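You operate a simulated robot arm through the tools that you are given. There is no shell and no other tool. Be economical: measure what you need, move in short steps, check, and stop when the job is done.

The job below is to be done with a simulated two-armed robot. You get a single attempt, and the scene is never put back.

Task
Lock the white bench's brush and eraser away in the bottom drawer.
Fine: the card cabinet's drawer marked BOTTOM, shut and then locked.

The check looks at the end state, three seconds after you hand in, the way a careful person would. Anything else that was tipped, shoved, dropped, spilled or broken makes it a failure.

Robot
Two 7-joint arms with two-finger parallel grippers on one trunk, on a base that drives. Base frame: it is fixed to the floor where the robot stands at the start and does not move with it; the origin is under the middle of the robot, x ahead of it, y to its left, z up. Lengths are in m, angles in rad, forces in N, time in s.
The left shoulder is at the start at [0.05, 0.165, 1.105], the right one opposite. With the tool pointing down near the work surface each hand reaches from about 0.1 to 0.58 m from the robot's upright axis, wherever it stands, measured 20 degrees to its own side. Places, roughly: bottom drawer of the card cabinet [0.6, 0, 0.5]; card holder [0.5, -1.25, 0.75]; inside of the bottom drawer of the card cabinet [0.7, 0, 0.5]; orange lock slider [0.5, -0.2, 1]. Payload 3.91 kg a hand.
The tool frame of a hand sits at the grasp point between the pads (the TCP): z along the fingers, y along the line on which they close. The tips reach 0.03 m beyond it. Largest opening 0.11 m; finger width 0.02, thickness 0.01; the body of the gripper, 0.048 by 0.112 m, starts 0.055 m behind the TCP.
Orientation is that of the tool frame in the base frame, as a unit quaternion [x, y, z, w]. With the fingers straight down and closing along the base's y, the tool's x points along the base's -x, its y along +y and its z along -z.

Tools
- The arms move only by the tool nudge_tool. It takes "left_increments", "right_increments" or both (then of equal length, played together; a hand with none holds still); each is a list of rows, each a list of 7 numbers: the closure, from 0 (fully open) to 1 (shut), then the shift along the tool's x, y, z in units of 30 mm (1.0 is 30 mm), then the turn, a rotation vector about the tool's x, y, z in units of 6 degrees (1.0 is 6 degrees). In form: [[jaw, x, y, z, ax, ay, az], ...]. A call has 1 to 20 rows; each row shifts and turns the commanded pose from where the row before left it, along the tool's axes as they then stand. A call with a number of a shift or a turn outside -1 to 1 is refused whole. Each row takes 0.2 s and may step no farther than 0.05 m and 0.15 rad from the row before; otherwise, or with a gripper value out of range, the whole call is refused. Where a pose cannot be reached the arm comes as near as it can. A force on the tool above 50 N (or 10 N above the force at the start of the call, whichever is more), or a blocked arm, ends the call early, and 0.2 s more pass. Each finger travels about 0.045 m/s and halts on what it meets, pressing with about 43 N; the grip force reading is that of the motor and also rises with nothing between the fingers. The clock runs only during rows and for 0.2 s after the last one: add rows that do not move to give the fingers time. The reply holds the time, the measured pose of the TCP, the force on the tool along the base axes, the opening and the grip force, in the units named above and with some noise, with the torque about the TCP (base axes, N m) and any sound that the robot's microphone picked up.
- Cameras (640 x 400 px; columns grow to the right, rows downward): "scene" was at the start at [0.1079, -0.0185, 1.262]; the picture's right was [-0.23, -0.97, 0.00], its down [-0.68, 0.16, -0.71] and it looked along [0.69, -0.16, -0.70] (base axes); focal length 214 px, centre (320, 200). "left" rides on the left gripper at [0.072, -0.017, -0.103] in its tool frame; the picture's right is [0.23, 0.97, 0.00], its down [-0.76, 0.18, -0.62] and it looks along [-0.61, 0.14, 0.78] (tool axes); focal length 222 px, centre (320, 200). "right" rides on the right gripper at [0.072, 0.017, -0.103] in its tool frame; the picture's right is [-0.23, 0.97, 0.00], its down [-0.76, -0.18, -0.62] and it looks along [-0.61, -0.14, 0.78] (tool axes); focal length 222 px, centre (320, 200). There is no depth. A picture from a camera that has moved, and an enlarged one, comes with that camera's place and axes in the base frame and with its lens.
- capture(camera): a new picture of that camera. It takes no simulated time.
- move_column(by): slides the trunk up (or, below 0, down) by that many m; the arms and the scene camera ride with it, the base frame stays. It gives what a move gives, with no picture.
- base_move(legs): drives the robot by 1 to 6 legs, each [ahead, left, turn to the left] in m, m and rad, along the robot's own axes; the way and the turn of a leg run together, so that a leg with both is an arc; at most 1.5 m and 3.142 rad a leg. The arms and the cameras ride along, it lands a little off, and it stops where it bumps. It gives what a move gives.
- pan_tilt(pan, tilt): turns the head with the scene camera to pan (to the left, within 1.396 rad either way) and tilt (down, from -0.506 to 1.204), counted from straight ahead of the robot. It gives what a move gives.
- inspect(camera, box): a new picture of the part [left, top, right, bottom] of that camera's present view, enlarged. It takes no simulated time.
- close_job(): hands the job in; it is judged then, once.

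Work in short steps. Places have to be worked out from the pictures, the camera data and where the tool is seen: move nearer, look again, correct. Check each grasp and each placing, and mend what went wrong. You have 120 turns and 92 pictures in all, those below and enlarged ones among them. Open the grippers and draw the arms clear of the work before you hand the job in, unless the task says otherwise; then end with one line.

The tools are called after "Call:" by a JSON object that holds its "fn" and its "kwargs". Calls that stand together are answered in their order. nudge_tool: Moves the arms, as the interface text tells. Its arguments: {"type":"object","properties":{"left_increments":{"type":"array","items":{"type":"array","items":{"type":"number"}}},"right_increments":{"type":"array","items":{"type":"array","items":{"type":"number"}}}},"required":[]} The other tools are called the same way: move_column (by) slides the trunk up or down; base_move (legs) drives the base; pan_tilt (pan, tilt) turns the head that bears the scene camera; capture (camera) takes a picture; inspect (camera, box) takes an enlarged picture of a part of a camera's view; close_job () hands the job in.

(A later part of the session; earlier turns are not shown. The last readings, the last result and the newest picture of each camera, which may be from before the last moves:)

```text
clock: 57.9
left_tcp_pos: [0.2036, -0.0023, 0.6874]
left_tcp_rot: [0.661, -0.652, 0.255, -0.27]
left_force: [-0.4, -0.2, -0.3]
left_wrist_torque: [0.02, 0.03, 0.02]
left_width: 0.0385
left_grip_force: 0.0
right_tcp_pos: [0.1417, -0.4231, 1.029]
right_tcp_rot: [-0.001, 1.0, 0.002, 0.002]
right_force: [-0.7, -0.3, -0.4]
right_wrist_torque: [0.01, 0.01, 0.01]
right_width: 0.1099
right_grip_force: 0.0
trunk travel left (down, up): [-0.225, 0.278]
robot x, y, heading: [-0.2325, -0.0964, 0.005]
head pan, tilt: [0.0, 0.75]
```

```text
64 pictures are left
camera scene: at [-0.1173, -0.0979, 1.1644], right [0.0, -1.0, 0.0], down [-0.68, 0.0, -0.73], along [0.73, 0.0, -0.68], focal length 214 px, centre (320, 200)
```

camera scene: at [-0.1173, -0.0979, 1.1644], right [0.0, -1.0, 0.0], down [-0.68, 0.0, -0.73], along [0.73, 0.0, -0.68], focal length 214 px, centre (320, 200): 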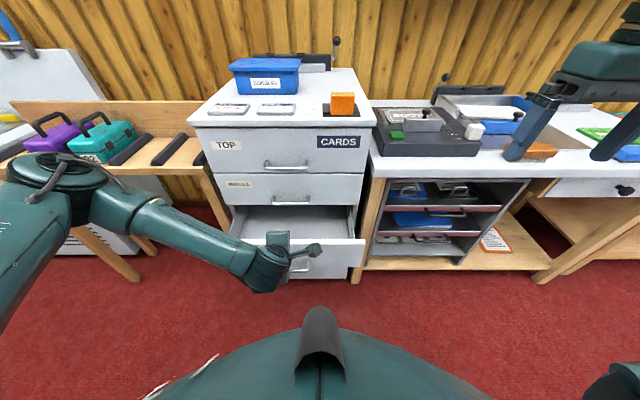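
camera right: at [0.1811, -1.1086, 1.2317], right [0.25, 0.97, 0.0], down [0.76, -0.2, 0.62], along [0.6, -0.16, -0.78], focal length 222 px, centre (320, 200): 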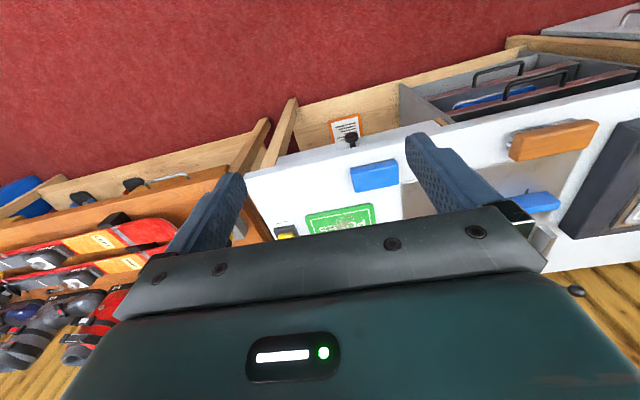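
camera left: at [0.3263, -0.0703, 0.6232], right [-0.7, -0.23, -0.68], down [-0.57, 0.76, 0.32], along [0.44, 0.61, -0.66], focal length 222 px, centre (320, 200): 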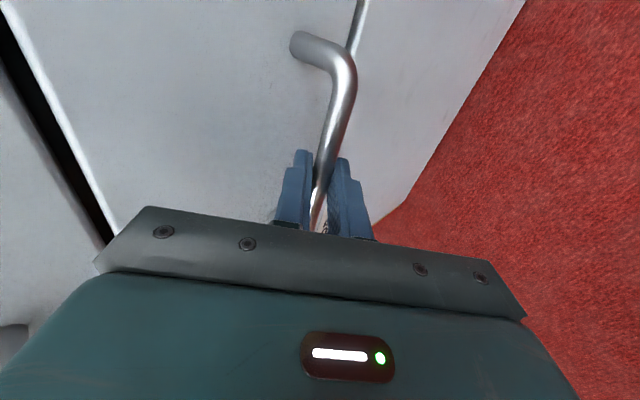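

I turn the left tool straight down and yaw back to its original orientation so the body is slim in x.

Call:
{"fn": "nudge_tool", "kwargs": {"left_increments": [[1, 0, -1, 0, -1, 0, 0], [1, 0, -1, 0, -1, 0, 0], [1, 0, 0, 0, -1, 0, 0], [1, 0, 0, 0, -1, 0, 0], [1, 0, 0, 0, -1, 0, 0], [1, 0, 0, 0, -1, 0, 0], [1, 0, 0, 0, -1, 0, 0], [1, 0, 0, 0, -0.4, 0, 0], [1, 0, 0, 0, 0, 0, 1], [1, 0, 0, 0, 0, 0, 1], [1, 0, 0, 0, 0, 0, 1], [1, 0, 0, 0, 0, 0, 1], [1, 0, 0, 0, 0, 0, 1], [1, 0, 0, 0, 0, 0, 1], [1, 0, 0, 0, 0, 0, 1], [1, 0, 0, 0, 0, 0, 1], [1, 0, 0, 0, 0, 0, 1], [1, 0, 0, 0, 0, 0, 1], [1, 0, 0, 0, 0, 0, 1]]}}

Call:
{"fn": "nudge_tool", "kwargs": {"left_increments": [[1, 0, 0, 0, 0, 0, 1], [1, 0, 0, 0, 0, 0, 1], [1, 0, 0, 0, 0, 0, 1], [1, 0, 0, 0, 0, 0, 1]]}}

Call:
{"fn": "capture", "kwargs": {"camera": "left"}}

```text
clock: 61.9
left_tcp_pos: [0.2481, -0.0033, 0.7276]
left_tcp_rot: [-0.217, 0.976, 0.009, -0.005]
left_force: [-0.7, 0.0, -0.2]
left_wrist_torque: [0.0, 0.0, -0.02]
left_width: 0.0
left_grip_force: 37.8
right_tcp_pos: [0.1425, -0.4239, 1.03]
right_tcp_rot: [-0.001, 1.0, 0.0, 0.002]
right_force: [-0.5, -0.2, -0.8]
right_wrist_torque: [0.02, -0.01, -0.03]
right_width: 0.1096
right_grip_force: 0.0
trunk travel left (down, up): [-0.225, 0.278]
robot x, y, heading: [-0.2306, -0.0945, 0.006]
head pan, tilt: [0.0, 0.75]
```

```text
clock: 62.9
left_tcp_pos: [0.2488, -0.0023, 0.7268]
left_tcp_rot: [-0.009, 1.0, 0.008, -0.008]
left_force: [-0.1, 0.2, -0.9]
left_wrist_torque: [-0.01, -0.01, 0.02]
left_width: 0.0
left_grip_force: 38.1
right_tcp_pos: [0.1417, -0.4218, 1.0288]
right_tcp_rot: [0.0, 1.0, 0.002, 0.002]
right_force: [0.4, -0.9, -0.5]
right_wrist_torque: [-0.02, 0.0, 0.03]
right_width: 0.1102
right_grip_force: 0.0
trunk travel left (down, up): [-0.225, 0.278]
robot x, y, heading: [-0.2322, -0.0987, -0.001]
head pan, tilt: [0.0, 0.75]
```

```text
63 pictures are left
camera left: at [0.1773, -0.0227, 0.8322], right [-0.24, 0.97, 0.02], down [0.77, 0.18, 0.61], along [0.59, 0.16, -0.79], focal length 222 px, centre (320, 200)
```

left: 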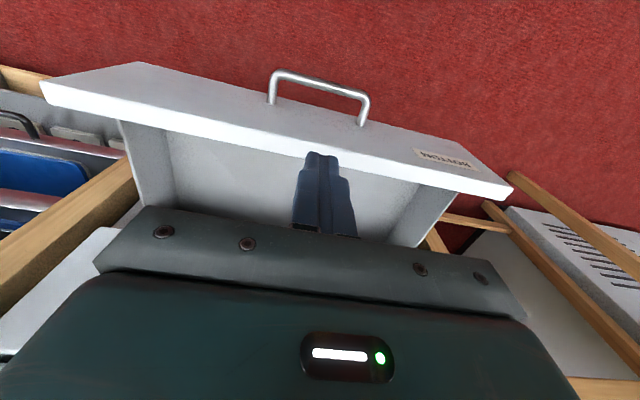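

The panel top runs x≈0.262–0.282. I place closed fingers behind it (x≈0.315) and dip to z≈0.585.

Call:
{"fn": "nudge_tool", "kwargs": {"left_increments": [[1, -1, 0, 0, 0, 0, 0], [1, -1, 0, 0, 0, 0, 0], [1, -0.3, 0, 0, 0, 0, 0], [1, 0, 0, 1, 0, 0, 0], [1, 0, 0, 1, 0, 0, 0], [1, 0, 0, 1, 0, 0, 0], [1, 0, 0, 1, 0, 0, 0], [1, 0, 0, 0.7, 0, 0, 0], [1, 0, 0, 0, 0, 0, 0]]}}

Call:
{"fn": "capture", "kwargs": {"camera": "left"}}

```text
clock: 64.9
left_tcp_pos: [0.3144, 0.0005, 0.5854]
left_tcp_rot: [-0.01, 1.0, 0.008, -0.007]
left_force: [-0.2, -0.1, 0.1]
left_wrist_torque: [0.0, -0.02, -0.01]
left_width: 0.0
left_grip_force: 37.6
right_tcp_pos: [0.1412, -0.4236, 1.029]
right_tcp_rot: [-0.001, 1.0, 0.001, 0.002]
right_force: [0.3, 0.2, -1.0]
right_wrist_torque: [0.0, 0.01, -0.04]
right_width: 0.1101
right_grip_force: 0.0
trunk travel left (down, up): [-0.225, 0.278]
robot x, y, heading: [-0.2268, -0.0999, 0.006]
head pan, tilt: [0.0, 0.75]
```

```text
62 pictures are left
camera left: at [0.2445, -0.0195, 0.6904], right [-0.25, 0.97, 0.02], down [0.77, 0.18, 0.61], along [0.59, 0.17, -0.79], focal length 222 px, centre (320, 200)
```

left: 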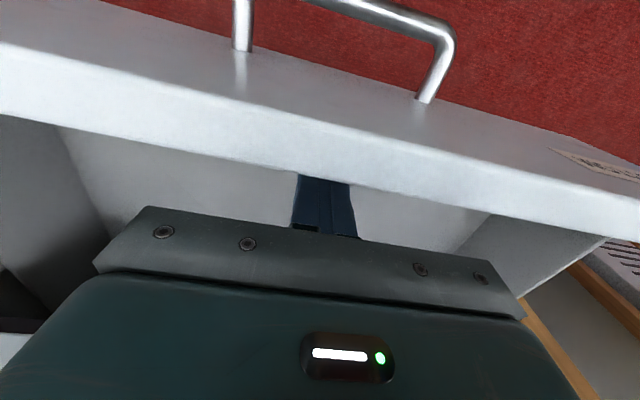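

Fingertips are inside the drawer behind the panel. Drag back ~9 cm.

Call:
{"fn": "nudge_tool", "kwargs": {"left_increments": [[1, 0.5, 0, 0, 0, 0, 0], [1, 0.6, 0, 0, 0, 0, 0], [1, 0.6, 0, 0, 0, 0, 0], [1, 0.6, 0, 0, 0, 0, 0], [1, 0.6, 0, 0, 0, 0, 0], [1, 0, 0, 0, 0, 0, 0]]}}

Call:
{"fn": "capture", "kwargs": {"camera": "left"}}

```text
clock: 66.3
left_tcp_pos: [0.2267, -0.0003, 0.5862]
left_tcp_rot: [-0.009, 1.0, 0.007, -0.007]
left_force: [0.2, -0.1, 0.1]
left_wrist_torque: [-0.01, 0.01, 0.02]
left_width: 0.0
left_grip_force: 37.8
right_tcp_pos: [0.1425, -0.423, 1.0292]
right_tcp_rot: [-0.001, 1.0, 0.002, 0.003]
right_force: [0.7, -0.5, 0.4]
right_wrist_torque: [-0.07, 0.0, 0.02]
right_width: 0.1098
right_grip_force: 0.1
trunk travel left (down, up): [-0.225, 0.278]
robot x, y, heading: [-0.2276, -0.0976, 0.008]
head pan, tilt: [0.0, 0.75]
```

```text
61 pictures are left
camera left: at [0.1572, -0.0213, 0.6914], right [-0.25, 0.97, 0.02], down [0.77, 0.18, 0.61], along [0.59, 0.17, -0.79], focal length 222 px, centre (320, 200)
```

left: 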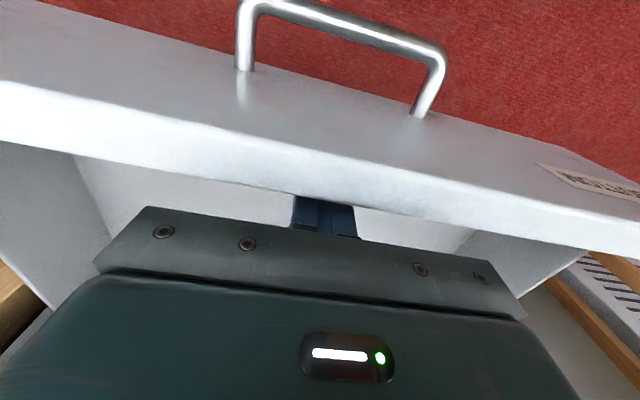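

The drawer is now open ~21 cm. Lift the hand clear, raise the trunk and then drive to the bench.

Call:
{"fn": "nudge_tool", "kwargs": {"left_increments": [[1, -0.5, 0, -0.3, 0, 0, 0], [0.5, 0, 0, -1, 0, 0, 0], [0, 0, 0, -1, 0, 0, 0], [0, 0, 0, -1, 0, 0, 0], [0, 0, 0, -1, 0, 0, 0], [0, 0, 0, -1, 0, 0, 0], [0, 0, 0, -1, 0, 0, 0], [0, 0, 0, -1, 0, 0, 0], [0, 0, 0, -1, 0, 0, 0], [0, 0, 0, -1, 0, 0, 0], [0, 0, 0, -1, 0, 0, 0]]}}

Call:
{"fn": "move_column", "kwargs": {"by": 0.1}}

Call:
{"fn": "base_move", "kwargs": {"legs": [[0, -0.75, -0.006]]}}

Call:
{"fn": "capture", "kwargs": {"camera": "scene"}}

```text
clock: 68.7
left_tcp_pos: [0.2449, -0.0071, 0.8962]
left_tcp_rot: [-0.009, 1.0, 0.008, -0.007]
left_force: [-0.2, 0.7, 0.0]
left_wrist_torque: [-0.01, 0.03, 0.03]
left_width: 0.11
left_grip_force: 0.1
right_tcp_pos: [0.1425, -0.4218, 1.0291]
right_tcp_rot: [-0.001, 1.0, 0.001, 0.002]
right_force: [-0.1, -0.4, -0.5]
right_wrist_torque: [0.0, 0.02, -0.02]
right_width: 0.1096
right_grip_force: 0.1
trunk travel left (down, up): [-0.225, 0.278]
robot x, y, heading: [-0.2294, -0.0992, 0.002]
head pan, tilt: [0.0, 0.75]
```

```text
clock: 70.0
left_tcp_pos: [0.2465, -0.0083, 0.994]
left_tcp_rot: [-0.01, 1.0, 0.009, -0.008]
left_force: [-0.4, -0.8, -0.4]
left_wrist_torque: [-0.01, 0.0, 0.01]
left_width: 0.11
left_grip_force: 0.0
right_tcp_pos: [0.1429, -0.4225, 1.129]
right_tcp_rot: [-0.002, 1.0, 0.0, 0.001]
right_force: [-0.9, 0.5, -0.6]
right_wrist_torque: [0.0, -0.02, 0.0]
right_width: 0.11
right_grip_force: 0.1
trunk travel left (down, up): [-0.325, 0.178]
robot x, y, heading: [-0.2268, -0.0946, 0.002]
head pan, tilt: [0.0, 0.75]
```

```text
clock: 74.1
left_tcp_pos: [0.2505, -0.7544, 0.995]
left_tcp_rot: [-0.014, 1.0, 0.008, -0.007]
left_force: [0.3, -0.5, 0.4]
left_wrist_torque: [-0.03, 0.01, 0.0]
left_width: 0.1101
left_grip_force: 0.1
right_tcp_pos: [0.1514, -1.1707, 1.1284]
right_tcp_rot: [-0.006, 1.0, 0.001, 0.002]
right_force: [-0.6, 0.4, 0.1]
right_wrist_torque: [0.04, 0.02, -0.03]
right_width: 0.1101
right_grip_force: 0.1
trunk travel left (down, up): [-0.325, 0.178]
robot x, y, heading: [-0.2244, -0.848, 0.012]
head pan, tilt: [0.0, 0.75]
```

```text
60 pictures are left
camera scene: at [-0.1118, -0.8472, 1.2644], right [0.01, -1.0, 0.0], down [-0.68, -0.01, -0.73], along [0.73, 0.01, -0.68], focal length 214 px, centre (320, 200)
```

scene: 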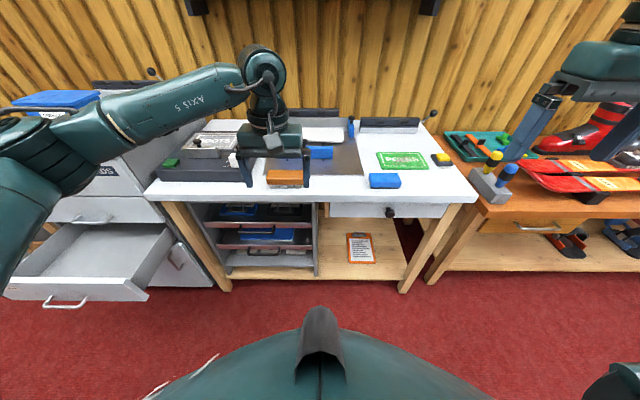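

Brush ≈ (0.47, −0.72), eraser ≈ (0.48, −1.07), about 0.35 m apart, so one per hand. I drive to (0.0, −0.9) and turn both hands so they close along x.

Call:
{"fn": "base_move", "kwargs": {"legs": [[0.2, -0.05, -0.01]]}}

Call:
{"fn": "nudge_tool", "kwargs": {"left_increments": [[0, 0, 0, 0, 0, 0, -1], [0, 0, 0, 0, 0, 0, -1], [0, 0, 0, 0, 0, 0, -1], [0, 0, 0, 0, 0, 0, -1], [0, 0, 0, 0, 0, 0, -1], [0, 0, 0, 0, 0, 0, -1], [0, 0, 0, 0, 0, 0, -1], [0, 0, 0, 0, 0, 0, -1], [0, 0, 0, 0, 0, 0, -1], [0, 0, 0, 0, 0, 0, -1], [0, 0, 0, 0, 0, 0, -1], [0, 0, 0, 0, 0, 0, -1], [0, 0, 0, 0, 0, 0, -1], [0, 0, 0, 0, 0, 0, -1], [0, 0, 0, 0, 0, 0, -1]], "right_increments": [[0, -1, 0, 0, 0, 0, 1], [0, -1, 0, 0, 0, 0, 1], [0, 0, 0, 1, 0, 0, 1], [0, 0, 0, 1, 0, 0, 1], [0, 0, 0, 1, 0, 0, 1], [0, 0, 0, 1, 0, 0, 1], [0, 0, 0, 0, 0, 0, 1], [0, 0, 0, 0, 0, 0, 1], [0, 0, 0, 0, 0, 0, 1], [0, 0, 0, 0, 0, 0, 1], [0, 0, 0, 0, 0, 0, 1], [0, 0, 0, 0, 0, 0, 1], [0, 0, 0, 0, 0, 0, 1], [0, 0, 0, 0, 0, 0, 1], [0, 0, 0, 0, 0, 0, 1]]}}

Call:
{"fn": "capture", "kwargs": {"camera": "left"}}

Call:
{"fn": "capture", "kwargs": {"camera": "right"}}

Call:
{"fn": "capture", "kwargs": {"camera": "scene"}}

```text
clock: 75.8
left_tcp_pos: [0.4542, -0.805, 0.9943]
left_tcp_rot: [-0.011, 1.0, 0.008, -0.008]
left_force: [-0.1, 0.4, -0.2]
left_wrist_torque: [-0.02, -0.01, 0.0]
left_width: 0.11
left_grip_force: 0.1
right_tcp_pos: [0.3518, -1.2214, 1.1293]
right_tcp_rot: [-0.001, 1.0, 0.0, 0.002]
right_force: [-0.2, -0.3, -0.1]
right_wrist_torque: [0.02, -0.02, -0.01]
right_width: 0.1099
right_grip_force: 0.1
trunk travel left (down, up): [-0.325, 0.178]
robot x, y, heading: [-0.0201, -0.9002, 0.001]
head pan, tilt: [0.0, 0.75]
```

```text
clock: 79.0
left_tcp_pos: [0.4536, -0.8048, 0.9964]
left_tcp_rot: [0.715, -0.699, -0.01, 0.0]
left_force: [0.5, -0.5, 0.6]
left_wrist_torque: [0.03, -0.01, 0.05]
left_width: 0.1098
left_grip_force: 0.0
right_tcp_pos: [0.4109, -1.2234, 1.0092]
right_tcp_rot: [0.707, 0.707, 0.002, 0.0]
right_force: [-0.1, -0.1, -0.4]
right_wrist_torque: [-0.01, 0.0, 0.02]
right_width: 0.11
right_grip_force: 0.1
trunk travel left (down, up): [-0.325, 0.178]
robot x, y, heading: [-0.0207, -0.898, 0.004]
head pan, tilt: [0.0, 0.75]
```

```text
59 pictures are left
camera left: at [0.4739, -0.8788, 1.0979], right [-0.97, -0.25, 0.01], down [-0.18, 0.75, 0.64], along [-0.17, 0.62, -0.77], focal length 222 px, centre (320, 200)
```

left: 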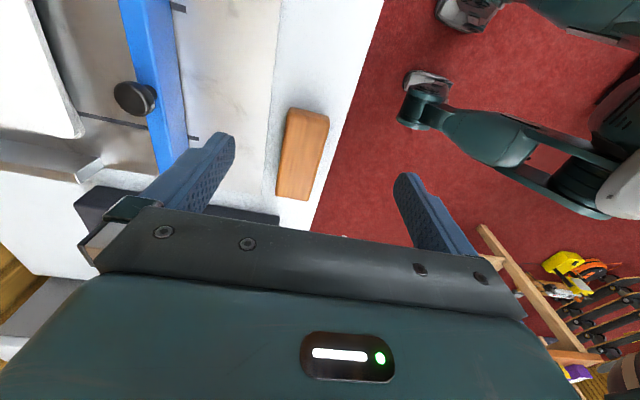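

```text
58 pictures are left
camera right: at [0.4281, -1.1512, 1.1129], right [0.97, -0.23, 0.0], down [-0.18, -0.76, 0.62], along [-0.14, -0.61, -0.78], focal length 222 px, centre (320, 200)
```

right: 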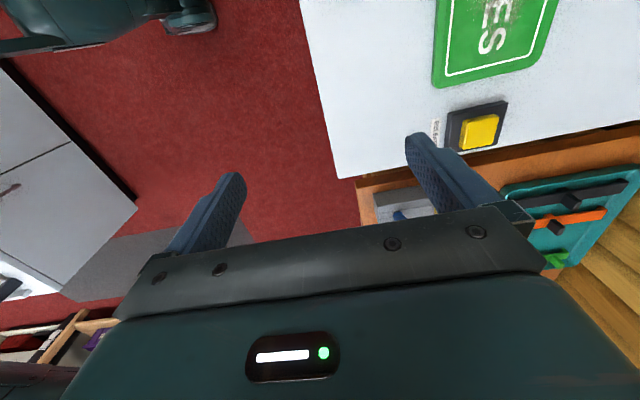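

```text
57 pictures are left
camera scene: at [0.0911, -0.8958, 1.2644], right [0.0, -1.0, 0.0], down [-0.68, 0.0, -0.73], along [0.73, 0.0, -0.68], focal length 214 px, centre (320, 200)
```

scene: 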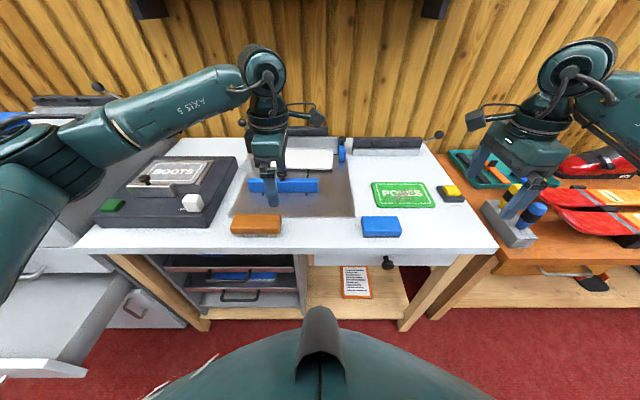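

Brush centre ≈ (0.456, −0.728, top ~0.83), aligned with y; eraser ≈ (0.47, −1.063). I move both hands above their objects.

Call:
{"fn": "nudge_tool", "kwargs": {"left_increments": [[0, -0.43, 0, 0.35, 0, 0, 0], [0, -0.43, 0, 0.35, 0, 0, 0], [0, -0.43, 0, 0.35, 0, 0, 0], [0, -0.43, 0, 0.35, 0, 0, 0], [0, -0.43, 0, 0.35, 0, 0, 0], [0, -0.43, 0, 0.35, 0, 0, 0]], "right_increments": [[0, 0.88, 0.33, 0.4, 0, 0, 0], [0, 0.88, 0.33, 0.4, 0, 0, 0], [0, 0.88, 0.33, 0.4, 0, 0, 0], [0, 0.88, 0.33, 0.4, 0, 0, 0], [0, 0.88, 0.33, 0.4, 0, 0, 0], [0, 0.88, 0.33, 0.4, 0, 0, 0]]}}

Call:
{"fn": "capture", "kwargs": {"camera": "left"}}

Call:
{"fn": "capture", "kwargs": {"camera": "right"}}

```text
clock: 80.4
left_tcp_pos: [0.4519, -0.7264, 0.9342]
left_tcp_rot: [0.714, -0.7, -0.01, -0.001]
left_force: [-0.3, 0.7, -0.1]
left_wrist_torque: [0.0, -0.02, -0.01]
left_width: 0.1096
left_grip_force: 0.1
right_tcp_pos: [0.4733, -1.0643, 0.9378]
right_tcp_rot: [0.707, 0.708, 0.002, 0.003]
right_force: [-0.1, 0.1, -0.1]
right_wrist_torque: [0.02, 0.03, 0.02]
right_width: 0.11
right_grip_force: 0.0
trunk travel left (down, up): [-0.325, 0.178]
robot x, y, heading: [-0.0206, -0.8961, 0.007]
head pan, tilt: [0.0, 0.75]
```

```text
56 pictures are left
camera left: at [0.4715, -0.8003, 1.0353], right [-0.97, -0.25, 0.01], down [-0.18, 0.75, 0.64], along [-0.16, 0.62, -0.77], focal length 222 px, centre (320, 200)
```

left: 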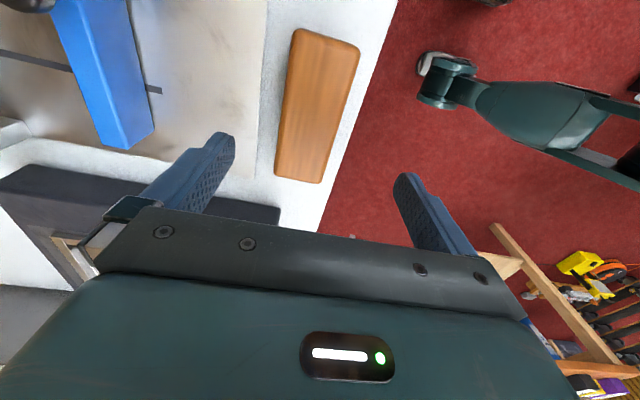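

```text
55 pictures are left
camera right: at [0.4897, -0.9925, 1.0416], right [0.97, -0.23, 0.0], down [-0.18, -0.76, 0.62], along [-0.14, -0.61, -0.78], focal length 222 px, centre (320, 200)
```

right: 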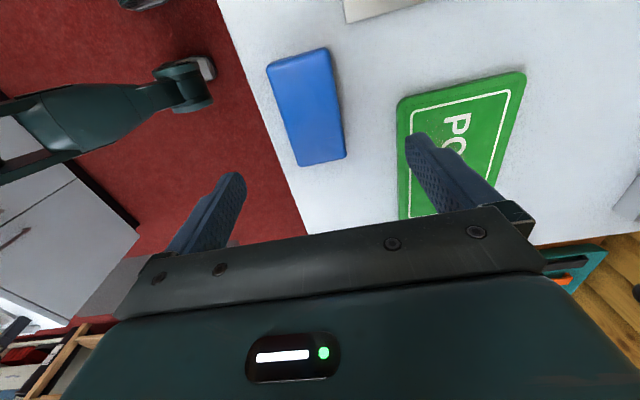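

Small corrections: left +8 mm x; right −9 mm x, +7 mm y. Then descend to z≈0.85 with jaws at ~85 mm.

Call:
{"fn": "nudge_tool", "kwargs": {"left_increments": [[0.23, 0.0, -0.27, 0, 0, 0, 0], [0.23, 0, 0, 0, 0, 0, 0], [0.23, 0, 0, 1, 0, 0, 0], [0.23, 0, 0, 1, 0, 0, 0], [0.23, 0, 0, 0.8, 0, 0, 0], [0.23, 0, 0, 0, 0, 0, 0]], "right_increments": [[0.23, 0.23, -0.3, 0, 0, 0, 0], [0.23, 0, 0, 0, 0, 0, 0], [0.23, 0, 0, 1, 0, 0, 0], [0.23, 0, 0, 1, 0, 0, 0], [0.23, 0, 0, 0.9, 0, 0, 0], [0.23, 0, 0, 0, 0, 0, 0]]}}

Call:
{"fn": "capture", "kwargs": {"camera": "left"}}

Call:
{"fn": "capture", "kwargs": {"camera": "right"}}

Call:
{"fn": "inspect", "kwargs": {"camera": "scene", "box": [200, 160, 440, 280]}}

```text
clock: 81.8
left_tcp_pos: [0.4588, -0.724, 0.8499]
left_tcp_rot: [0.714, -0.7, -0.01, 0.0]
left_force: [0.2, 0.5, -0.3]
left_wrist_torque: [0.01, 0.01, -0.04]
left_width: 0.0848
left_grip_force: 0.1
right_tcp_pos: [0.4597, -1.0576, 0.8507]
right_tcp_rot: [0.706, 0.708, 0.001, 0.001]
right_force: [-0.4, -0.2, 0.2]
right_wrist_torque: [-0.02, 0.01, 0.03]
right_width: 0.0847
right_grip_force: 0.1
trunk travel left (down, up): [-0.325, 0.178]
robot x, y, heading: [-0.0215, -0.9006, 0.0]
head pan, tilt: [0.0, 0.75]
```

```text
54 pictures are left
camera left: at [0.4772, -0.7981, 0.9526], right [-0.97, -0.25, 0.01], down [-0.18, 0.75, 0.64], along [-0.17, 0.62, -0.77], focal length 222 px, centre (320, 200)
```

left: 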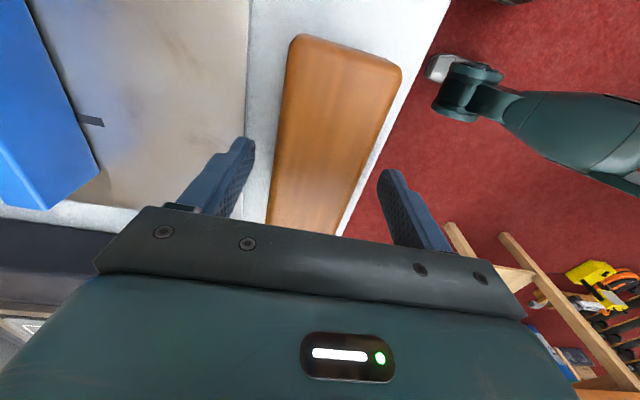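

```text
53 pictures are left
camera right: at [0.4773, -0.9861, 0.9542], right [0.97, -0.22, 0.0], down [-0.18, -0.76, 0.62], along [-0.14, -0.61, -0.78], focal length 222 px, centre (320, 200)
```

right: 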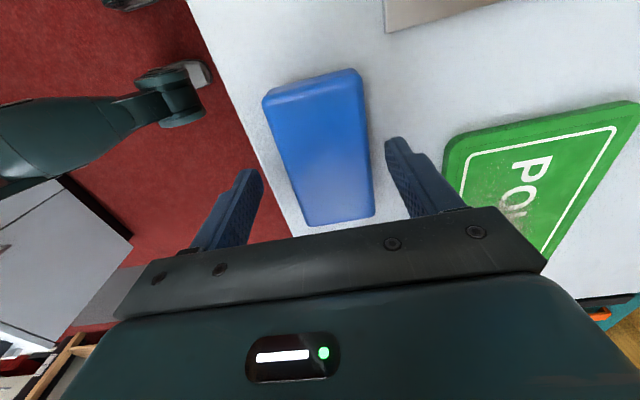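

```text
2.67 times, centred on (320, 220) of scene
camera zoom: at [0.0911, -0.8958, 1.2644], right [0.0, -1.0, 0.0], down [-0.68, 0.0, -0.73], along [0.73, 0.0, -0.68], focal length 572 px, centre (320, 147)
```

zoom: 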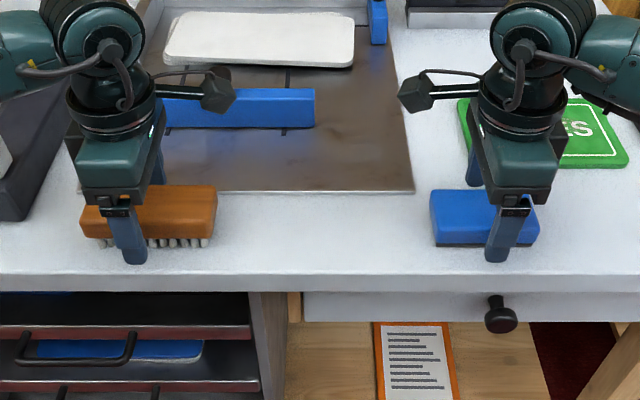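

Both are well centred. I descend 18 mm more and inspect the finger tips against the bench.

Call:
{"fn": "nudge_tool", "kwargs": {"left_increments": [[0.23, 0, 0, 0.3, 0, 0, 0], [0.23, 0, 0, 0.3, 0, 0, 0], [0.23, 0, 0, 0, 0, 0, 0]], "right_increments": [[0.23, 0, 0.1, 0.3, 0, 0, 0], [0.23, 0, 0, 0.3, 0, 0, 0], [0.23, 0, 0, 0, 0, 0, 0]]}}

Call:
{"fn": "inspect", "kwargs": {"camera": "scene", "box": [220, 190, 300, 260]}}

Call:
{"fn": "inspect", "kwargs": {"camera": "scene", "box": [350, 190, 430, 260]}}

```text
clock: 82.6
left_tcp_pos: [0.4583, -0.725, 0.8362]
left_tcp_rot: [0.715, -0.699, -0.007, -0.003]
left_force: [-2.7, 5.6, 24.6]
left_wrist_torque: [-0.04, -1.14, 0.25]
left_width: 0.0827
left_grip_force: 0.1
right_tcp_pos: [0.463, -1.0575, 0.8347]
right_tcp_rot: [0.706, 0.708, 0.003, 0.002]
right_force: [-0.2, -0.8, 0.7]
right_wrist_torque: [0.0, -0.01, 0.02]
right_width: 0.0848
right_grip_force: 0.1
trunk travel left (down, up): [-0.325, 0.178]
robot x, y, heading: [-0.0191, -0.897, 0.004]
head pan, tilt: [0.0, 0.75]
```

```text
5.71 times, centred on (260, 225) of scene
camera zoom: at [0.0887, -0.8959, 1.2651], right [0.0, -1.0, 0.0], down [-0.68, 0.0, -0.73], along [0.73, 0.0, -0.68], focal length 1226 px, centre (663, 57)
```

zoom: 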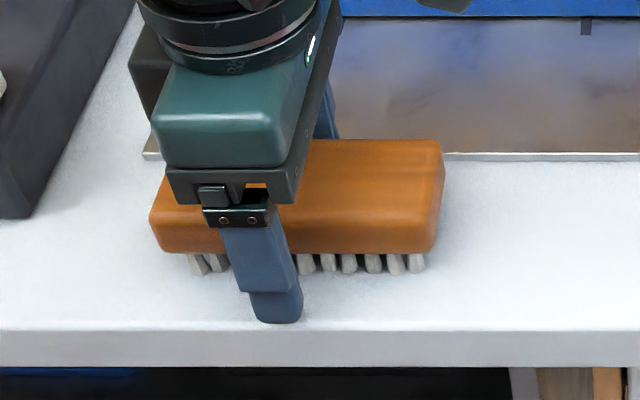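

```text
5.71 times, centred on (390, 225) of scene
camera zoom: at [0.0887, -0.8959, 1.2651], right [0.0, -1.0, 0.0], down [-0.68, 0.0, -0.73], along [0.73, 0.0, -0.68], focal length 1226 px, centre (-80, 57)
```

zoom: 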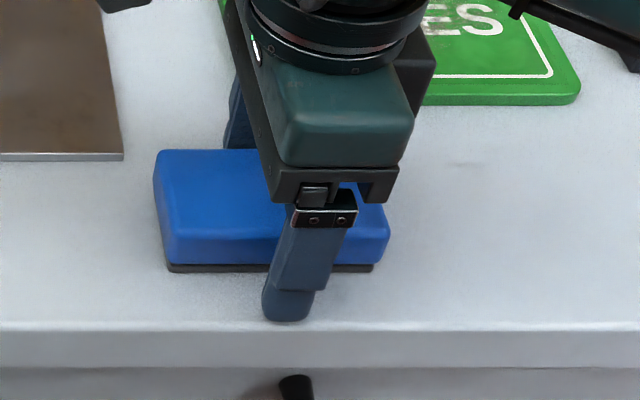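

The left far finger touched the plate's edge, so I lift the left 5 mm; then close both hands.

Call:
{"fn": "nudge_tool", "kwargs": {"left_increments": [[0.23, 0, 0, -0.3, 0, 0, 0], [0.6, 0, 0, 0, 0, 0, 0], [1, 0, 0, 0, 0, 0, 0], [1, 0, 0, 0, 0, 0, 0], [1, 0, 0, 0, 0, 0, 0], [1, 0, 0, 0, 0, 0, 0]], "right_increments": [[0.23, 0, 0, 0, 0, 0, 0], [0.6, 0, 0, 0, 0, 0, 0], [1, 0, 0, 0, 0, 0, 0], [1, 0, 0, 0, 0, 0, 0], [1, 0, 0, 0, 0, 0, 0], [1, 0, 0, 0, 0, 0, 0]]}}

Call:
{"fn": "capture", "kwargs": {"camera": "scene"}}

```text
clock: 84.0
left_tcp_pos: [0.4602, -0.7243, 0.841]
left_tcp_rot: [0.714, -0.7, -0.012, 0.0]
left_force: [0.6, -0.1, -0.6]
left_wrist_torque: [-0.04, 0.01, 0.03]
left_width: 0.0517
left_grip_force: 42.5
right_tcp_pos: [0.4638, -1.0574, 0.8333]
right_tcp_rot: [0.707, 0.707, 0.002, 0.001]
right_force: [0.2, -0.4, 0.2]
right_wrist_torque: [0.0, 0.01, 0.03]
right_width: 0.0542
right_grip_force: 43.6
trunk travel left (down, up): [-0.325, 0.178]
robot x, y, heading: [-0.0183, -0.8961, 0.005]
head pan, tilt: [0.0, 0.75]
```

```text
49 pictures are left
camera scene: at [0.0912, -0.8958, 1.2644], right [0.0, -1.0, 0.0], down [-0.68, 0.0, -0.73], along [0.73, 0.0, -0.68], focal length 214 px, centre (320, 200)
```

scene: 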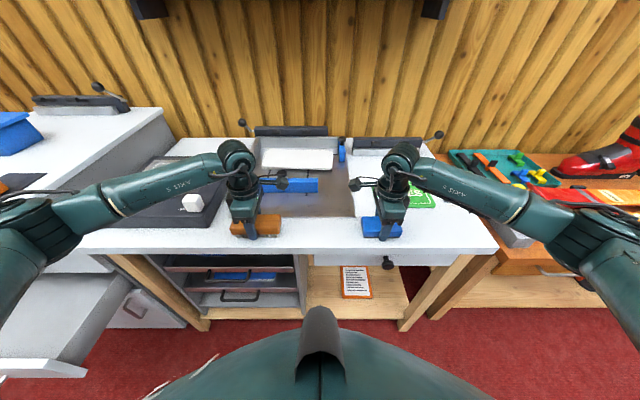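

Both gripped (52 and 54 mm). Lift both by 15 cm.

Call:
{"fn": "nudge_tool", "kwargs": {"left_increments": [[1, 0, 0, -0.5, 0, 0, 0], [1, 0, 0, -0.5, 0, 0, 0], [1, 0, 0, -1, 0, 0, 0], [1, 0, 0, -1, 0, 0, 0], [1, 0, 0, -1, 0, 0, 0], [1, 0, 0, -1, 0, 0, 0]], "right_increments": [[1, 0, 0, -0.5, 0, 0, 0], [1, 0, 0, -0.5, 0, 0, 0], [1, 0, 0, -1, 0, 0, 0], [1, 0, 0, -1, 0, 0, 0], [1, 0, 0, -1, 0, 0, 0], [1, 0, 0, -1, 0, 0, 0]]}}

Call:
{"fn": "capture", "kwargs": {"camera": "scene"}}

```text
clock: 85.4
left_tcp_pos: [0.4611, -0.7286, 0.9918]
left_tcp_rot: [0.714, -0.7, -0.011, 0.0]
left_force: [-0.5, 0.4, -1.7]
left_wrist_torque: [0.03, 0.03, 0.0]
left_width: 0.0514
left_grip_force: 42.8
right_tcp_pos: [0.4636, -1.0572, 0.982]
right_tcp_rot: [0.707, 0.708, 0.002, 0.0]
right_force: [0.4, -1.1, -0.7]
right_wrist_torque: [-0.01, -0.01, -0.01]
right_width: 0.0542
right_grip_force: 42.6
trunk travel left (down, up): [-0.325, 0.178]
robot x, y, heading: [-0.0194, -0.8977, 0.004]
head pan, tilt: [0.0, 0.75]
```

```text
48 pictures are left
camera scene: at [0.091, -0.8958, 1.2644], right [0.0, -1.0, 0.0], down [-0.68, 0.0, -0.73], along [0.73, 0.0, -0.68], focal length 214 px, centre (320, 200)
```

scene: 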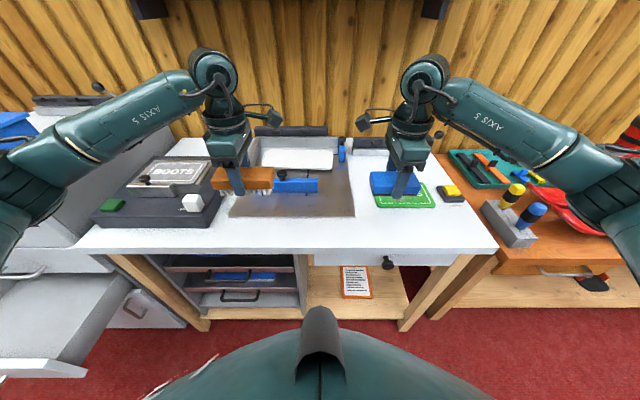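

Both are held. Drive back 0.18 m, then 0.85 m left to the open drawer.

Call:
{"fn": "base_move", "kwargs": {"legs": [[-0.18, 0, -0.004], [0, 0.85, 0]]}}

Call:
{"fn": "capture", "kwargs": {"camera": "scene"}}

Call:
{"fn": "capture", "kwargs": {"camera": "left"}}

```text
clock: 91.0
left_tcp_pos: [0.2833, 0.1269, 0.9917]
left_tcp_rot: [0.71, -0.704, -0.011, 0.0]
left_force: [-1.0, -0.3, -0.9]
left_wrist_torque: [0.0, 0.02, 0.02]
left_width: 0.0513
left_grip_force: 43.2
right_tcp_pos: [0.2827, -0.2011, 0.9818]
right_tcp_rot: [0.71, 0.704, 0.001, 0.002]
right_force: [0.0, -0.8, -0.6]
right_wrist_torque: [-0.01, -0.01, 0.0]
right_width: 0.0543
right_grip_force: 43.4
trunk travel left (down, up): [-0.325, 0.178]
robot x, y, heading: [-0.1986, -0.0339, -0.006]
head pan, tilt: [0.0, 0.75]
```

```text
47 pictures are left
camera scene: at [-0.0887, -0.0358, 1.2644], right [-0.01, -1.0, 0.0], down [-0.68, 0.01, -0.73], along [0.73, -0.01, -0.68], focal length 214 px, centre (320, 200)
```

scene: 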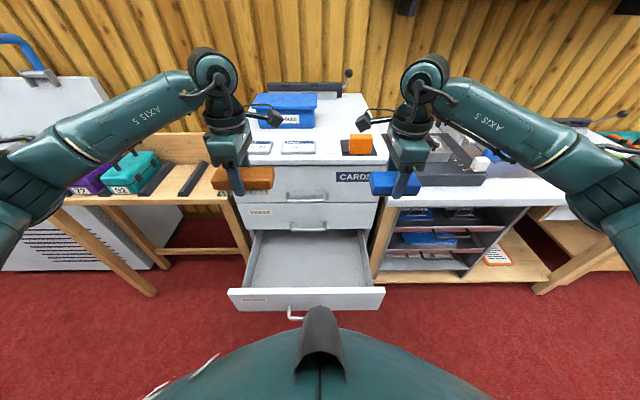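

```text
46 pictures are left
camera left: at [0.3024, 0.0537, 1.0931], right [-0.97, -0.24, 0.01], down [-0.17, 0.75, 0.64], along [-0.16, 0.62, -0.77], focal length 222 px, centre (320, 200)
```

left: 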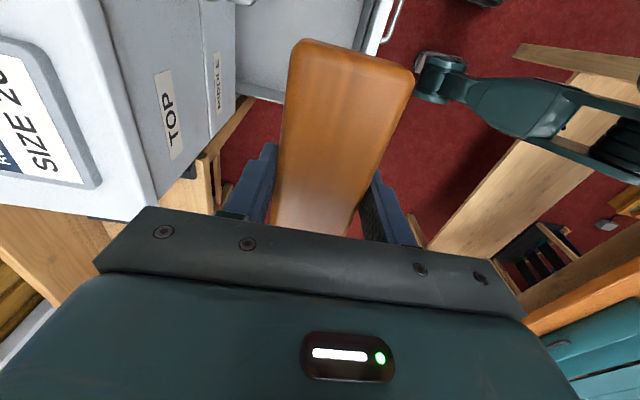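

The drawer interior spans about y ±0.19, x 0.215–0.43. Lower the brush with the left hand to z≈0.69 above the drawer and look.

Call:
{"fn": "nudge_tool", "kwargs": {"left_increments": [[1, 0.7, -0.35, 0, 0, 0, 0], [1, 0.7, -0.35, 0, 0, 0, 0], [1, 0, 0, 1, 0, 0, 0], [1, 0, 0, 1, 0, 0, 0], [1, 0, 0, 1, 0, 0, 0], [1, 0, 0, 1, 0, 0, 0], [1, 0, 0, 1, 0, 0, 0], [1, 0, 0, 1, 0, 0, 0], [1, 0, 0, 1, 0, 0, 0], [1, 0, 0, 1, 0, 0, 0], [1, 0, 0, 1, 0, 0, 0], [1, 0, 0, 1, 0, 0, 0]]}}

Call:
{"fn": "capture", "kwargs": {"camera": "scene"}}

Call:
{"fn": "capture", "kwargs": {"camera": "left"}}

```text
clock: 93.7
left_tcp_pos: [0.3011, 0.0898, 0.6902]
left_tcp_rot: [0.71, -0.704, -0.011, 0.0]
left_force: [-0.2, -0.2, -1.3]
left_wrist_torque: [0.01, 0.0, 0.01]
left_width: 0.0516
left_grip_force: 42.6
right_tcp_pos: [0.2821, -0.2003, 0.9821]
right_tcp_rot: [0.71, 0.704, 0.002, 0.0]
right_force: [0.9, 0.3, -0.4]
right_wrist_torque: [0.02, 0.03, -0.03]
right_width: 0.054
right_grip_force: 43.3
trunk travel left (down, up): [-0.325, 0.178]
robot x, y, heading: [-0.1981, -0.0331, -0.006]
head pan, tilt: [0.0, 0.75]
```

```text
45 pictures are left
camera scene: at [-0.0886, -0.0361, 1.2644], right [-0.01, -1.0, 0.0], down [-0.68, 0.01, -0.73], along [0.73, -0.01, -0.68], focal length 214 px, centre (320, 200)
```

scene: 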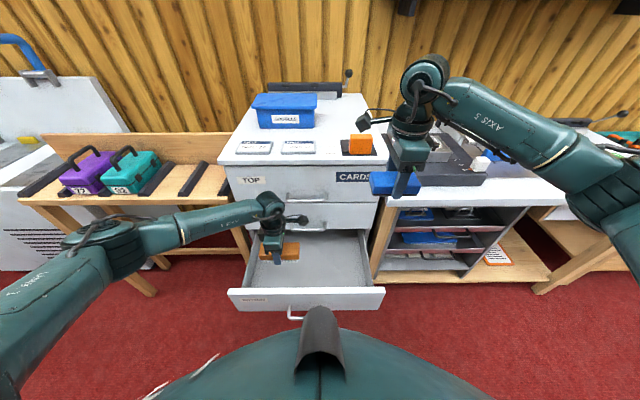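

```text
44 pictures are left
camera left: at [0.3187, 0.0172, 0.7919], right [-0.97, -0.24, 0.01], down [-0.17, 0.75, 0.64], along [-0.16, 0.62, -0.77], focal length 222 px, centre (320, 200)
```

left: 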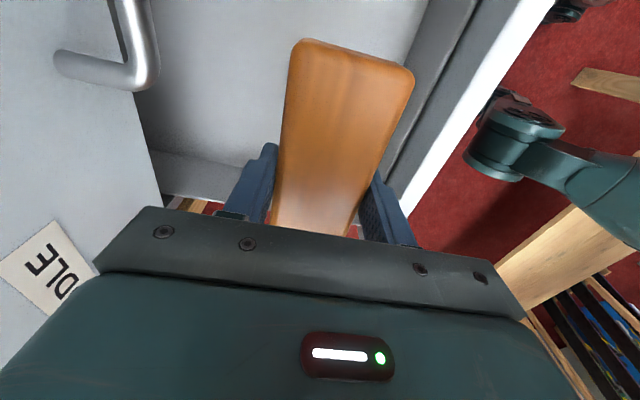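

The left drawer wall is near y≈0.17, so I shift the brush 2 cm inward and lower it toward the floor.

Call:
{"fn": "nudge_tool", "kwargs": {"left_increments": [[1, 0.7, 0, 0, 0, 0, 0], [1, 0, 0, 1, 0, 0, 0], [1, 0, 0, 1, 0, 0, 0], [1, 0, 0, 1, 0, 0, 0], [1, 0, 0, 0.4, 0, 0, 0], [1, 0, 0, 0.3, 0, 0, 0], [1, 0, 0, 0, 0, 0, 0]]}}

Call:
{"fn": "capture", "kwargs": {"camera": "left"}}

Call:
{"fn": "inspect", "kwargs": {"camera": "scene", "box": [220, 180, 400, 320]}}

```text
clock: 95.2
left_tcp_pos: [0.2993, 0.0719, 0.5784]
left_tcp_rot: [0.711, -0.703, -0.01, 0.0]
left_force: [-0.1, 0.1, -1.5]
left_wrist_torque: [-0.01, -0.02, 0.0]
left_width: 0.0514
left_grip_force: 42.9
right_tcp_pos: [0.2825, -0.2008, 0.9829]
right_tcp_rot: [0.71, 0.704, 0.001, 0.001]
right_force: [0.5, -0.3, -0.6]
right_wrist_torque: [0.0, 0.01, -0.01]
right_width: 0.054
right_grip_force: 43.4
trunk travel left (down, up): [-0.325, 0.178]
robot x, y, heading: [-0.2021, -0.0332, -0.004]
head pan, tilt: [0.0, 0.75]
```

```text
43 pictures are left
camera left: at [0.3184, -0.0025, 0.68], right [-0.97, -0.24, 0.01], down [-0.17, 0.75, 0.64], along [-0.16, 0.62, -0.77], focal length 222 px, centre (320, 200)
```

left: 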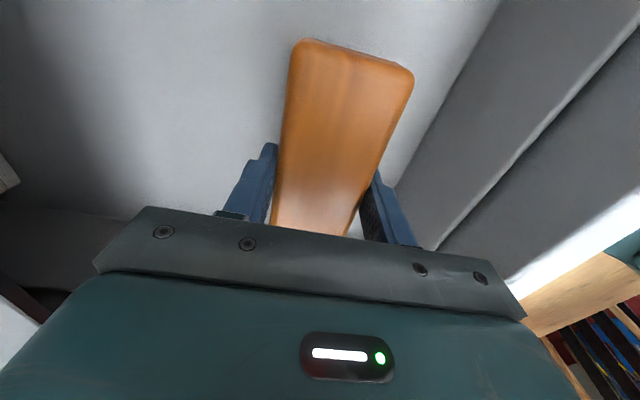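

```text
2.86 times, centred on (310, 250) of scene
camera zoom: at [-0.0887, -0.036, 1.2644], right [-0.01, -1.0, 0.0], down [-0.68, 0.01, -0.73], along [0.73, -0.01, -0.68], focal length 613 px, centre (349, 57)
```

zoom: 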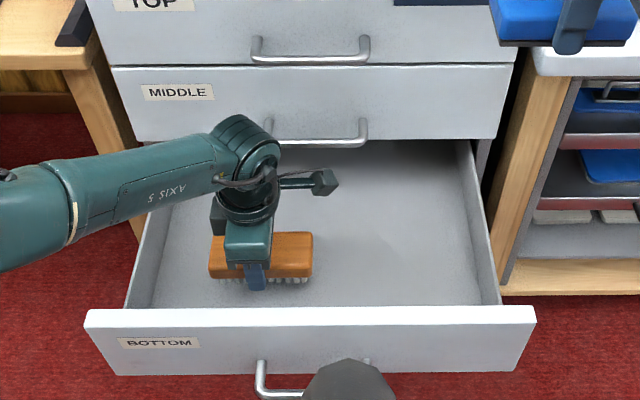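

Clear all round. Descend another ~22 mm.

Call:
{"fn": "nudge_tool", "kwargs": {"left_increments": [[1, 0, 0, 0.2, 0, 0, 0], [1, 0, 0, 0.2, 0, 0, 0], [1, 0, 0, 0.2, 0, 0, 0], [1, 0, 0, 0.15, 0, 0, 0], [1, 0, 0, 0, 0, 0, 0]]}}

Call:
{"fn": "inspect", "kwargs": {"camera": "scene", "box": [260, 220, 340, 280]}}

```text
clock: 96.5
left_tcp_pos: [0.2994, 0.0711, 0.5551]
left_tcp_rot: [0.71, -0.704, -0.012, 0.0]
left_force: [-1.0, -1.1, -0.8]
left_wrist_torque: [-0.04, 0.0, 0.02]
left_width: 0.0518
left_grip_force: 42.8
right_tcp_pos: [0.2815, -0.2011, 0.983]
right_tcp_rot: [0.711, 0.703, 0.001, 0.0]
right_force: [-0.2, 0.2, -0.9]
right_wrist_torque: [-0.02, 0.0, 0.01]
right_width: 0.0539
right_grip_force: 42.6
trunk travel left (down, up): [-0.325, 0.178]
robot x, y, heading: [-0.1985, -0.0367, -0.011]
head pan, tilt: [0.0, 0.75]
```

```text
6.67 times, centred on (300, 250) of scene
camera zoom: at [-0.0887, -0.036, 1.2644], right [-0.01, -1.0, 0.0], down [-0.68, 0.01, -0.73], along [0.73, -0.01, -0.68], focal length 1430 px, centre (453, -133)
```

zoom: 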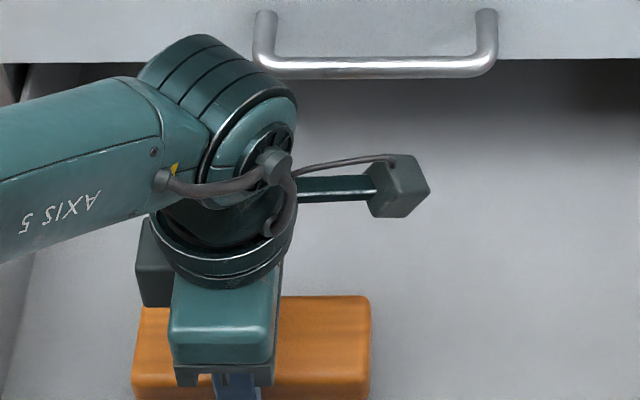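

No contact yet; go down in small steps.

Call:
{"fn": "nudge_tool", "kwargs": {"left_increments": [[1, 0, 0, 0.15, 0, 0, 0], [1, 0, 0, 0.15, 0, 0, 0], [1, 0, 0, 0.1, 0, 0, 0]]}}

```text
clock: 97.2
left_tcp_pos: [0.3005, 0.0722, 0.546]
left_tcp_rot: [0.711, -0.703, -0.009, -0.002]
left_force: [-0.7, 3.5, 15.6]
left_wrist_torque: [0.35, -0.28, 0.0]
left_width: 0.0514
left_grip_force: 42.7
right_tcp_pos: [0.2811, -0.2019, 0.9844]
right_tcp_rot: [0.71, 0.704, 0.003, 0.001]
right_force: [0.5, -1.1, -1.1]
right_wrist_torque: [0.0, -0.01, 0.0]
right_width: 0.0539
right_grip_force: 42.4
trunk travel left (down, up): [-0.325, 0.178]
robot x, y, heading: [-0.197, -0.0323, -0.012]
head pan, tilt: [0.0, 0.75]
```

Contact with the drawer floor. Open moderately and rise straight up.

Call:
{"fn": "nudge_tool", "kwargs": {"left_increments": [[0.5, 0, 0, -0.1, 0, 0, 0], [0.3, 0, 0, 0, 0, 0, 0], [0.3, 0, 0, 0, 0, 0, 0], [0.3, 0, 0, -0.5, 0, 0, 0], [0.3, 0, 0, -1, 0, 0, 0], [0.3, 0, 0, -1, 0, 0, 0], [0.3, 0, 0, -1, 0, 0, 0], [0.3, 0, 0, -1, 0, 0, 0], [0.3, 0, 0, -1, 0, 0, 0], [0.3, 0, 0, -1, 0, 0, 0], [0.3, 0, 0, -1, 0, 0, 0], [0.3, 0, 0, -1, 0, 0, 0], [0.3, 0, 0, -1, 0, 0, 0], [0.3, 0, 0, -1, 0, 0, 0], [0.3, 0, 0, -1, 0, 0, 0], [0.3, 0, 0, -1, 0, 0, 0], [0.3, 0, 0, -1, 0, 0, 0], [0.3, -1, 0, 0, 0, 0, 0], [0.3, -1, 0, 0, 0, 0, 0], [0.3, -1, 0, 0, 0, 0, 0]]}}

Call:
{"fn": "inspect", "kwargs": {"camera": "scene", "box": [220, 180, 400, 320]}}

```text
clock: 101.5
left_tcp_pos: [0.305, 0.1539, 0.9536]
left_tcp_rot: [0.71, -0.704, -0.01, -0.002]
left_force: [-0.2, 0.3, -0.1]
left_wrist_torque: [-0.01, -0.01, 0.03]
left_width: 0.0769
left_grip_force: 0.1
right_tcp_pos: [0.2831, -0.2018, 0.9819]
right_tcp_rot: [0.71, 0.704, 0.002, 0.0]
right_force: [0.4, -0.6, -1.0]
right_wrist_torque: [-0.01, 0.0, 0.02]
right_width: 0.0543
right_grip_force: 42.7
trunk travel left (down, up): [-0.325, 0.178]
robot x, y, heading: [-0.1995, -0.0338, -0.002]
head pan, tilt: [0.0, 0.75]
```

```text
2.86 times, centred on (310, 250) of scene
camera zoom: at [-0.0889, -0.0358, 1.2644], right [-0.01, -1.0, 0.0], down [-0.68, 0.01, -0.73], along [0.73, -0.01, -0.68], focal length 613 px, centre (349, 57)
```

zoom: 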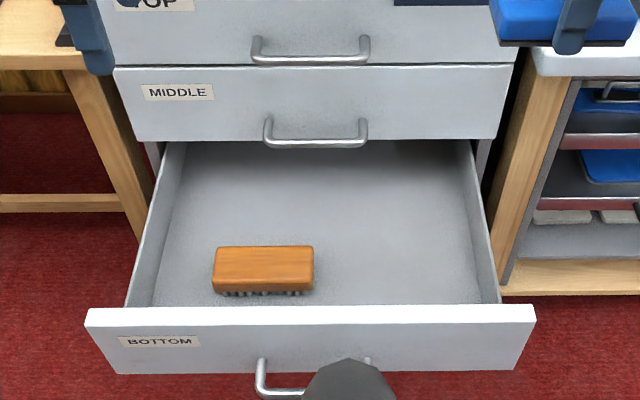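

The brush lies in the drawer. Now the eraser with the right hand: shift to (0.30, −0.085) and lower to ~0.60.

Call:
{"fn": "nudge_tool", "kwargs": {"right_increments": [[1, 1, 0.14, 0, 0, 0, 0], [1, 1, 0.14, 0, 0, 0, 0], [1, 1, 0.14, 0, 0, 0, 0], [1, 0.9, 0.14, 0, 0, 0, 0], [1, 0, 0, 1, 0, 0, 0], [1, 0, 0, 1, 0, 0, 0], [1, 0, 0, 1, 0, 0, 0], [1, 0, 0, 1, 0, 0, 0], [1, 0, 0, 1, 0, 0, 0], [1, 0, 0, 1, 0, 0, 0], [1, 0, 0, 1, 0, 0, 0], [1, 0, 0, 1, 0, 0, 0], [1, 0, 0, 1, 0, 0, 0], [1, 0, 0, 1, 0, 0, 0], [1, 0, 0, 1, 0, 0, 0], [1, 0, 0, 0, 0, 0, 0]]}}

Call:
{"fn": "inspect", "kwargs": {"camera": "scene", "box": [220, 180, 400, 320]}}

```text
clock: 104.8
left_tcp_pos: [0.3046, 0.1548, 0.953]
left_tcp_rot: [0.71, -0.704, -0.012, 0.0]
left_force: [0.8, -0.6, 0.2]
left_wrist_torque: [0.01, 0.03, 0.0]
left_width: 0.0769
left_grip_force: 0.1
right_tcp_pos: [0.2998, -0.085, 0.6514]
right_tcp_rot: [0.71, 0.704, 0.002, 0.001]
right_force: [0.2, -0.6, -0.5]
right_wrist_torque: [0.01, 0.01, 0.04]
right_width: 0.0543
right_grip_force: 43.1
trunk travel left (down, up): [-0.325, 0.178]
robot x, y, heading: [-0.1993, -0.0371, -0.004]
head pan, tilt: [0.0, 0.75]
```

```text
2.86 times, centred on (310, 250) of scene
camera zoom: at [-0.0888, -0.0361, 1.2644], right [-0.01, -1.0, 0.0], down [-0.68, 0.01, -0.73], along [0.73, -0.01, -0.68], focal length 613 px, centre (349, 57)
```

zoom: 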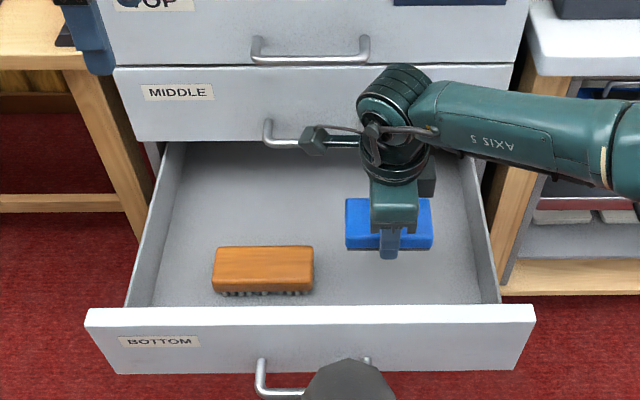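

Clear of the brush. Descend to just above the floor and touch down.

Call:
{"fn": "nudge_tool", "kwargs": {"right_increments": [[1, 0, 0, 1, 0, 0, 0], [1, 0, 0, 1, 0, 0, 0], [1, 0, 0, 1, 0, 0, 0], [1, 0, 0, 0.3, 0, 0, 0], [1, 0, 0, 0.2, 0, 0, 0], [1, 0, 0, 0.12, 0, 0, 0], [1, 0, 0, 0.1, 0, 0, 0]]}}

```text
clock: 106.5
left_tcp_pos: [0.3051, 0.155, 0.9523]
left_tcp_rot: [0.71, -0.704, -0.011, -0.001]
left_force: [-0.6, -1.2, -0.4]
left_wrist_torque: [0.02, 0.02, -0.02]
left_width: 0.077
left_grip_force: 0.0
right_tcp_pos: [0.2997, -0.0865, 0.5446]
right_tcp_rot: [0.71, 0.704, 0.002, 0.0]
right_force: [-0.9, -0.2, -0.5]
right_wrist_torque: [0.02, -0.01, 0.05]
right_width: 0.0542
right_grip_force: 43.3
right hand out of reach, approached as far as the arm can: row 7
trunk travel left (down, up): [-0.325, 0.178]
robot x, y, heading: [-0.1998, -0.0366, -0.008]
head pan, tilt: [0.0, 0.75]
```

At the arm's reach limit, about 6 mm short; I lower the trunk 6 mm and then release.

Call:
{"fn": "move_column", "kwargs": {"by": -0.006}}

Call:
{"fn": "nudge_tool", "kwargs": {"right_increments": [[0.5, 0, 0, 0, 0, 0, 0], [0.3, 0, 0, 0, 0, 0, 0], [0.3, 0, 0, 0, 0, 0, 0], [0.3, 0, 0, -0.5, 0, 0, 0], [0.3, 0, 0, -1, 0, 0, 0], [0.3, 0, 0, -1, 0, 0, 0], [0.3, 0, 0, -1, 0, 0, 0], [0.3, 0, 0, -1, 0, 0, 0], [0.3, 0, 0, -1, 0, 0, 0], [0.3, 0, 0, -1, 0, 0, 0], [0.3, 0, 0, -1, 0, 0, 0], [0.3, 0, 0, -1, 0, 0, 0], [0.3, 0, 0, -1, 0, 0, 0], [0.3, 0, 0, -1, 0, 0, 0], [0.3, 0, 0, -1, 0, 0, 0], [0.3, 0, 0, -1, 0, 0, 0], [0.3, -1, 0, 0, 0, 0, 0], [0.3, -1, 0, 0, 0, 0, 0], [0.3, -1, 0, 0, 0, 0, 0], [0.3, -1, 0, 0, 0, 0, 0]]}}

Call:
{"fn": "capture", "kwargs": {"camera": "scene"}}

```text
clock: 107.0
left_tcp_pos: [0.3049, 0.1541, 0.9477]
left_tcp_rot: [0.71, -0.704, -0.01, 0.0]
left_force: [-1.0, 0.2, -0.2]
left_wrist_torque: [0.01, -0.01, 0.0]
left_width: 0.0772
left_grip_force: 0.1
right_tcp_pos: [0.2996, -0.0861, 0.5379]
right_tcp_rot: [0.71, 0.704, 0.001, 0.0]
right_force: [-0.1, -0.1, 1.1]
right_wrist_torque: [-0.09, 0.08, -0.04]
right_width: 0.0542
right_grip_force: 43.4
trunk travel left (down, up): [-0.319, 0.184]
robot x, y, heading: [-0.1995, -0.0357, -0.011]
head pan, tilt: [0.0, 0.75]
```

```text
clock: 111.2
left_tcp_pos: [0.3046, 0.1544, 0.9482]
left_tcp_rot: [0.71, -0.704, -0.01, 0.0]
left_force: [0.0, 0.0, -0.3]
left_wrist_torque: [0.02, 0.02, -0.02]
left_width: 0.0771
left_grip_force: 0.0
right_tcp_pos: [0.2974, -0.2044, 0.9136]
right_tcp_rot: [0.71, 0.704, 0.002, 0.001]
right_force: [0.0, 0.2, 0.4]
right_wrist_torque: [0.02, 0.01, 0.01]
right_width: 0.0769
right_grip_force: 0.0
trunk travel left (down, up): [-0.319, 0.184]
robot x, y, heading: [-0.2001, -0.0349, -0.011]
head pan, tilt: [0.0, 0.75]
```

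```text
38 pictures are left
camera scene: at [-0.0889, -0.0364, 1.2584], right [-0.01, -1.0, 0.0], down [-0.68, 0.01, -0.73], along [0.73, -0.01, -0.68], focal length 214 px, centre (320, 200)
```

scene: 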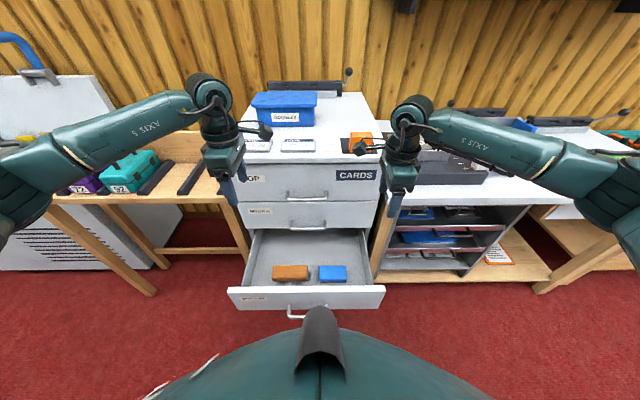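

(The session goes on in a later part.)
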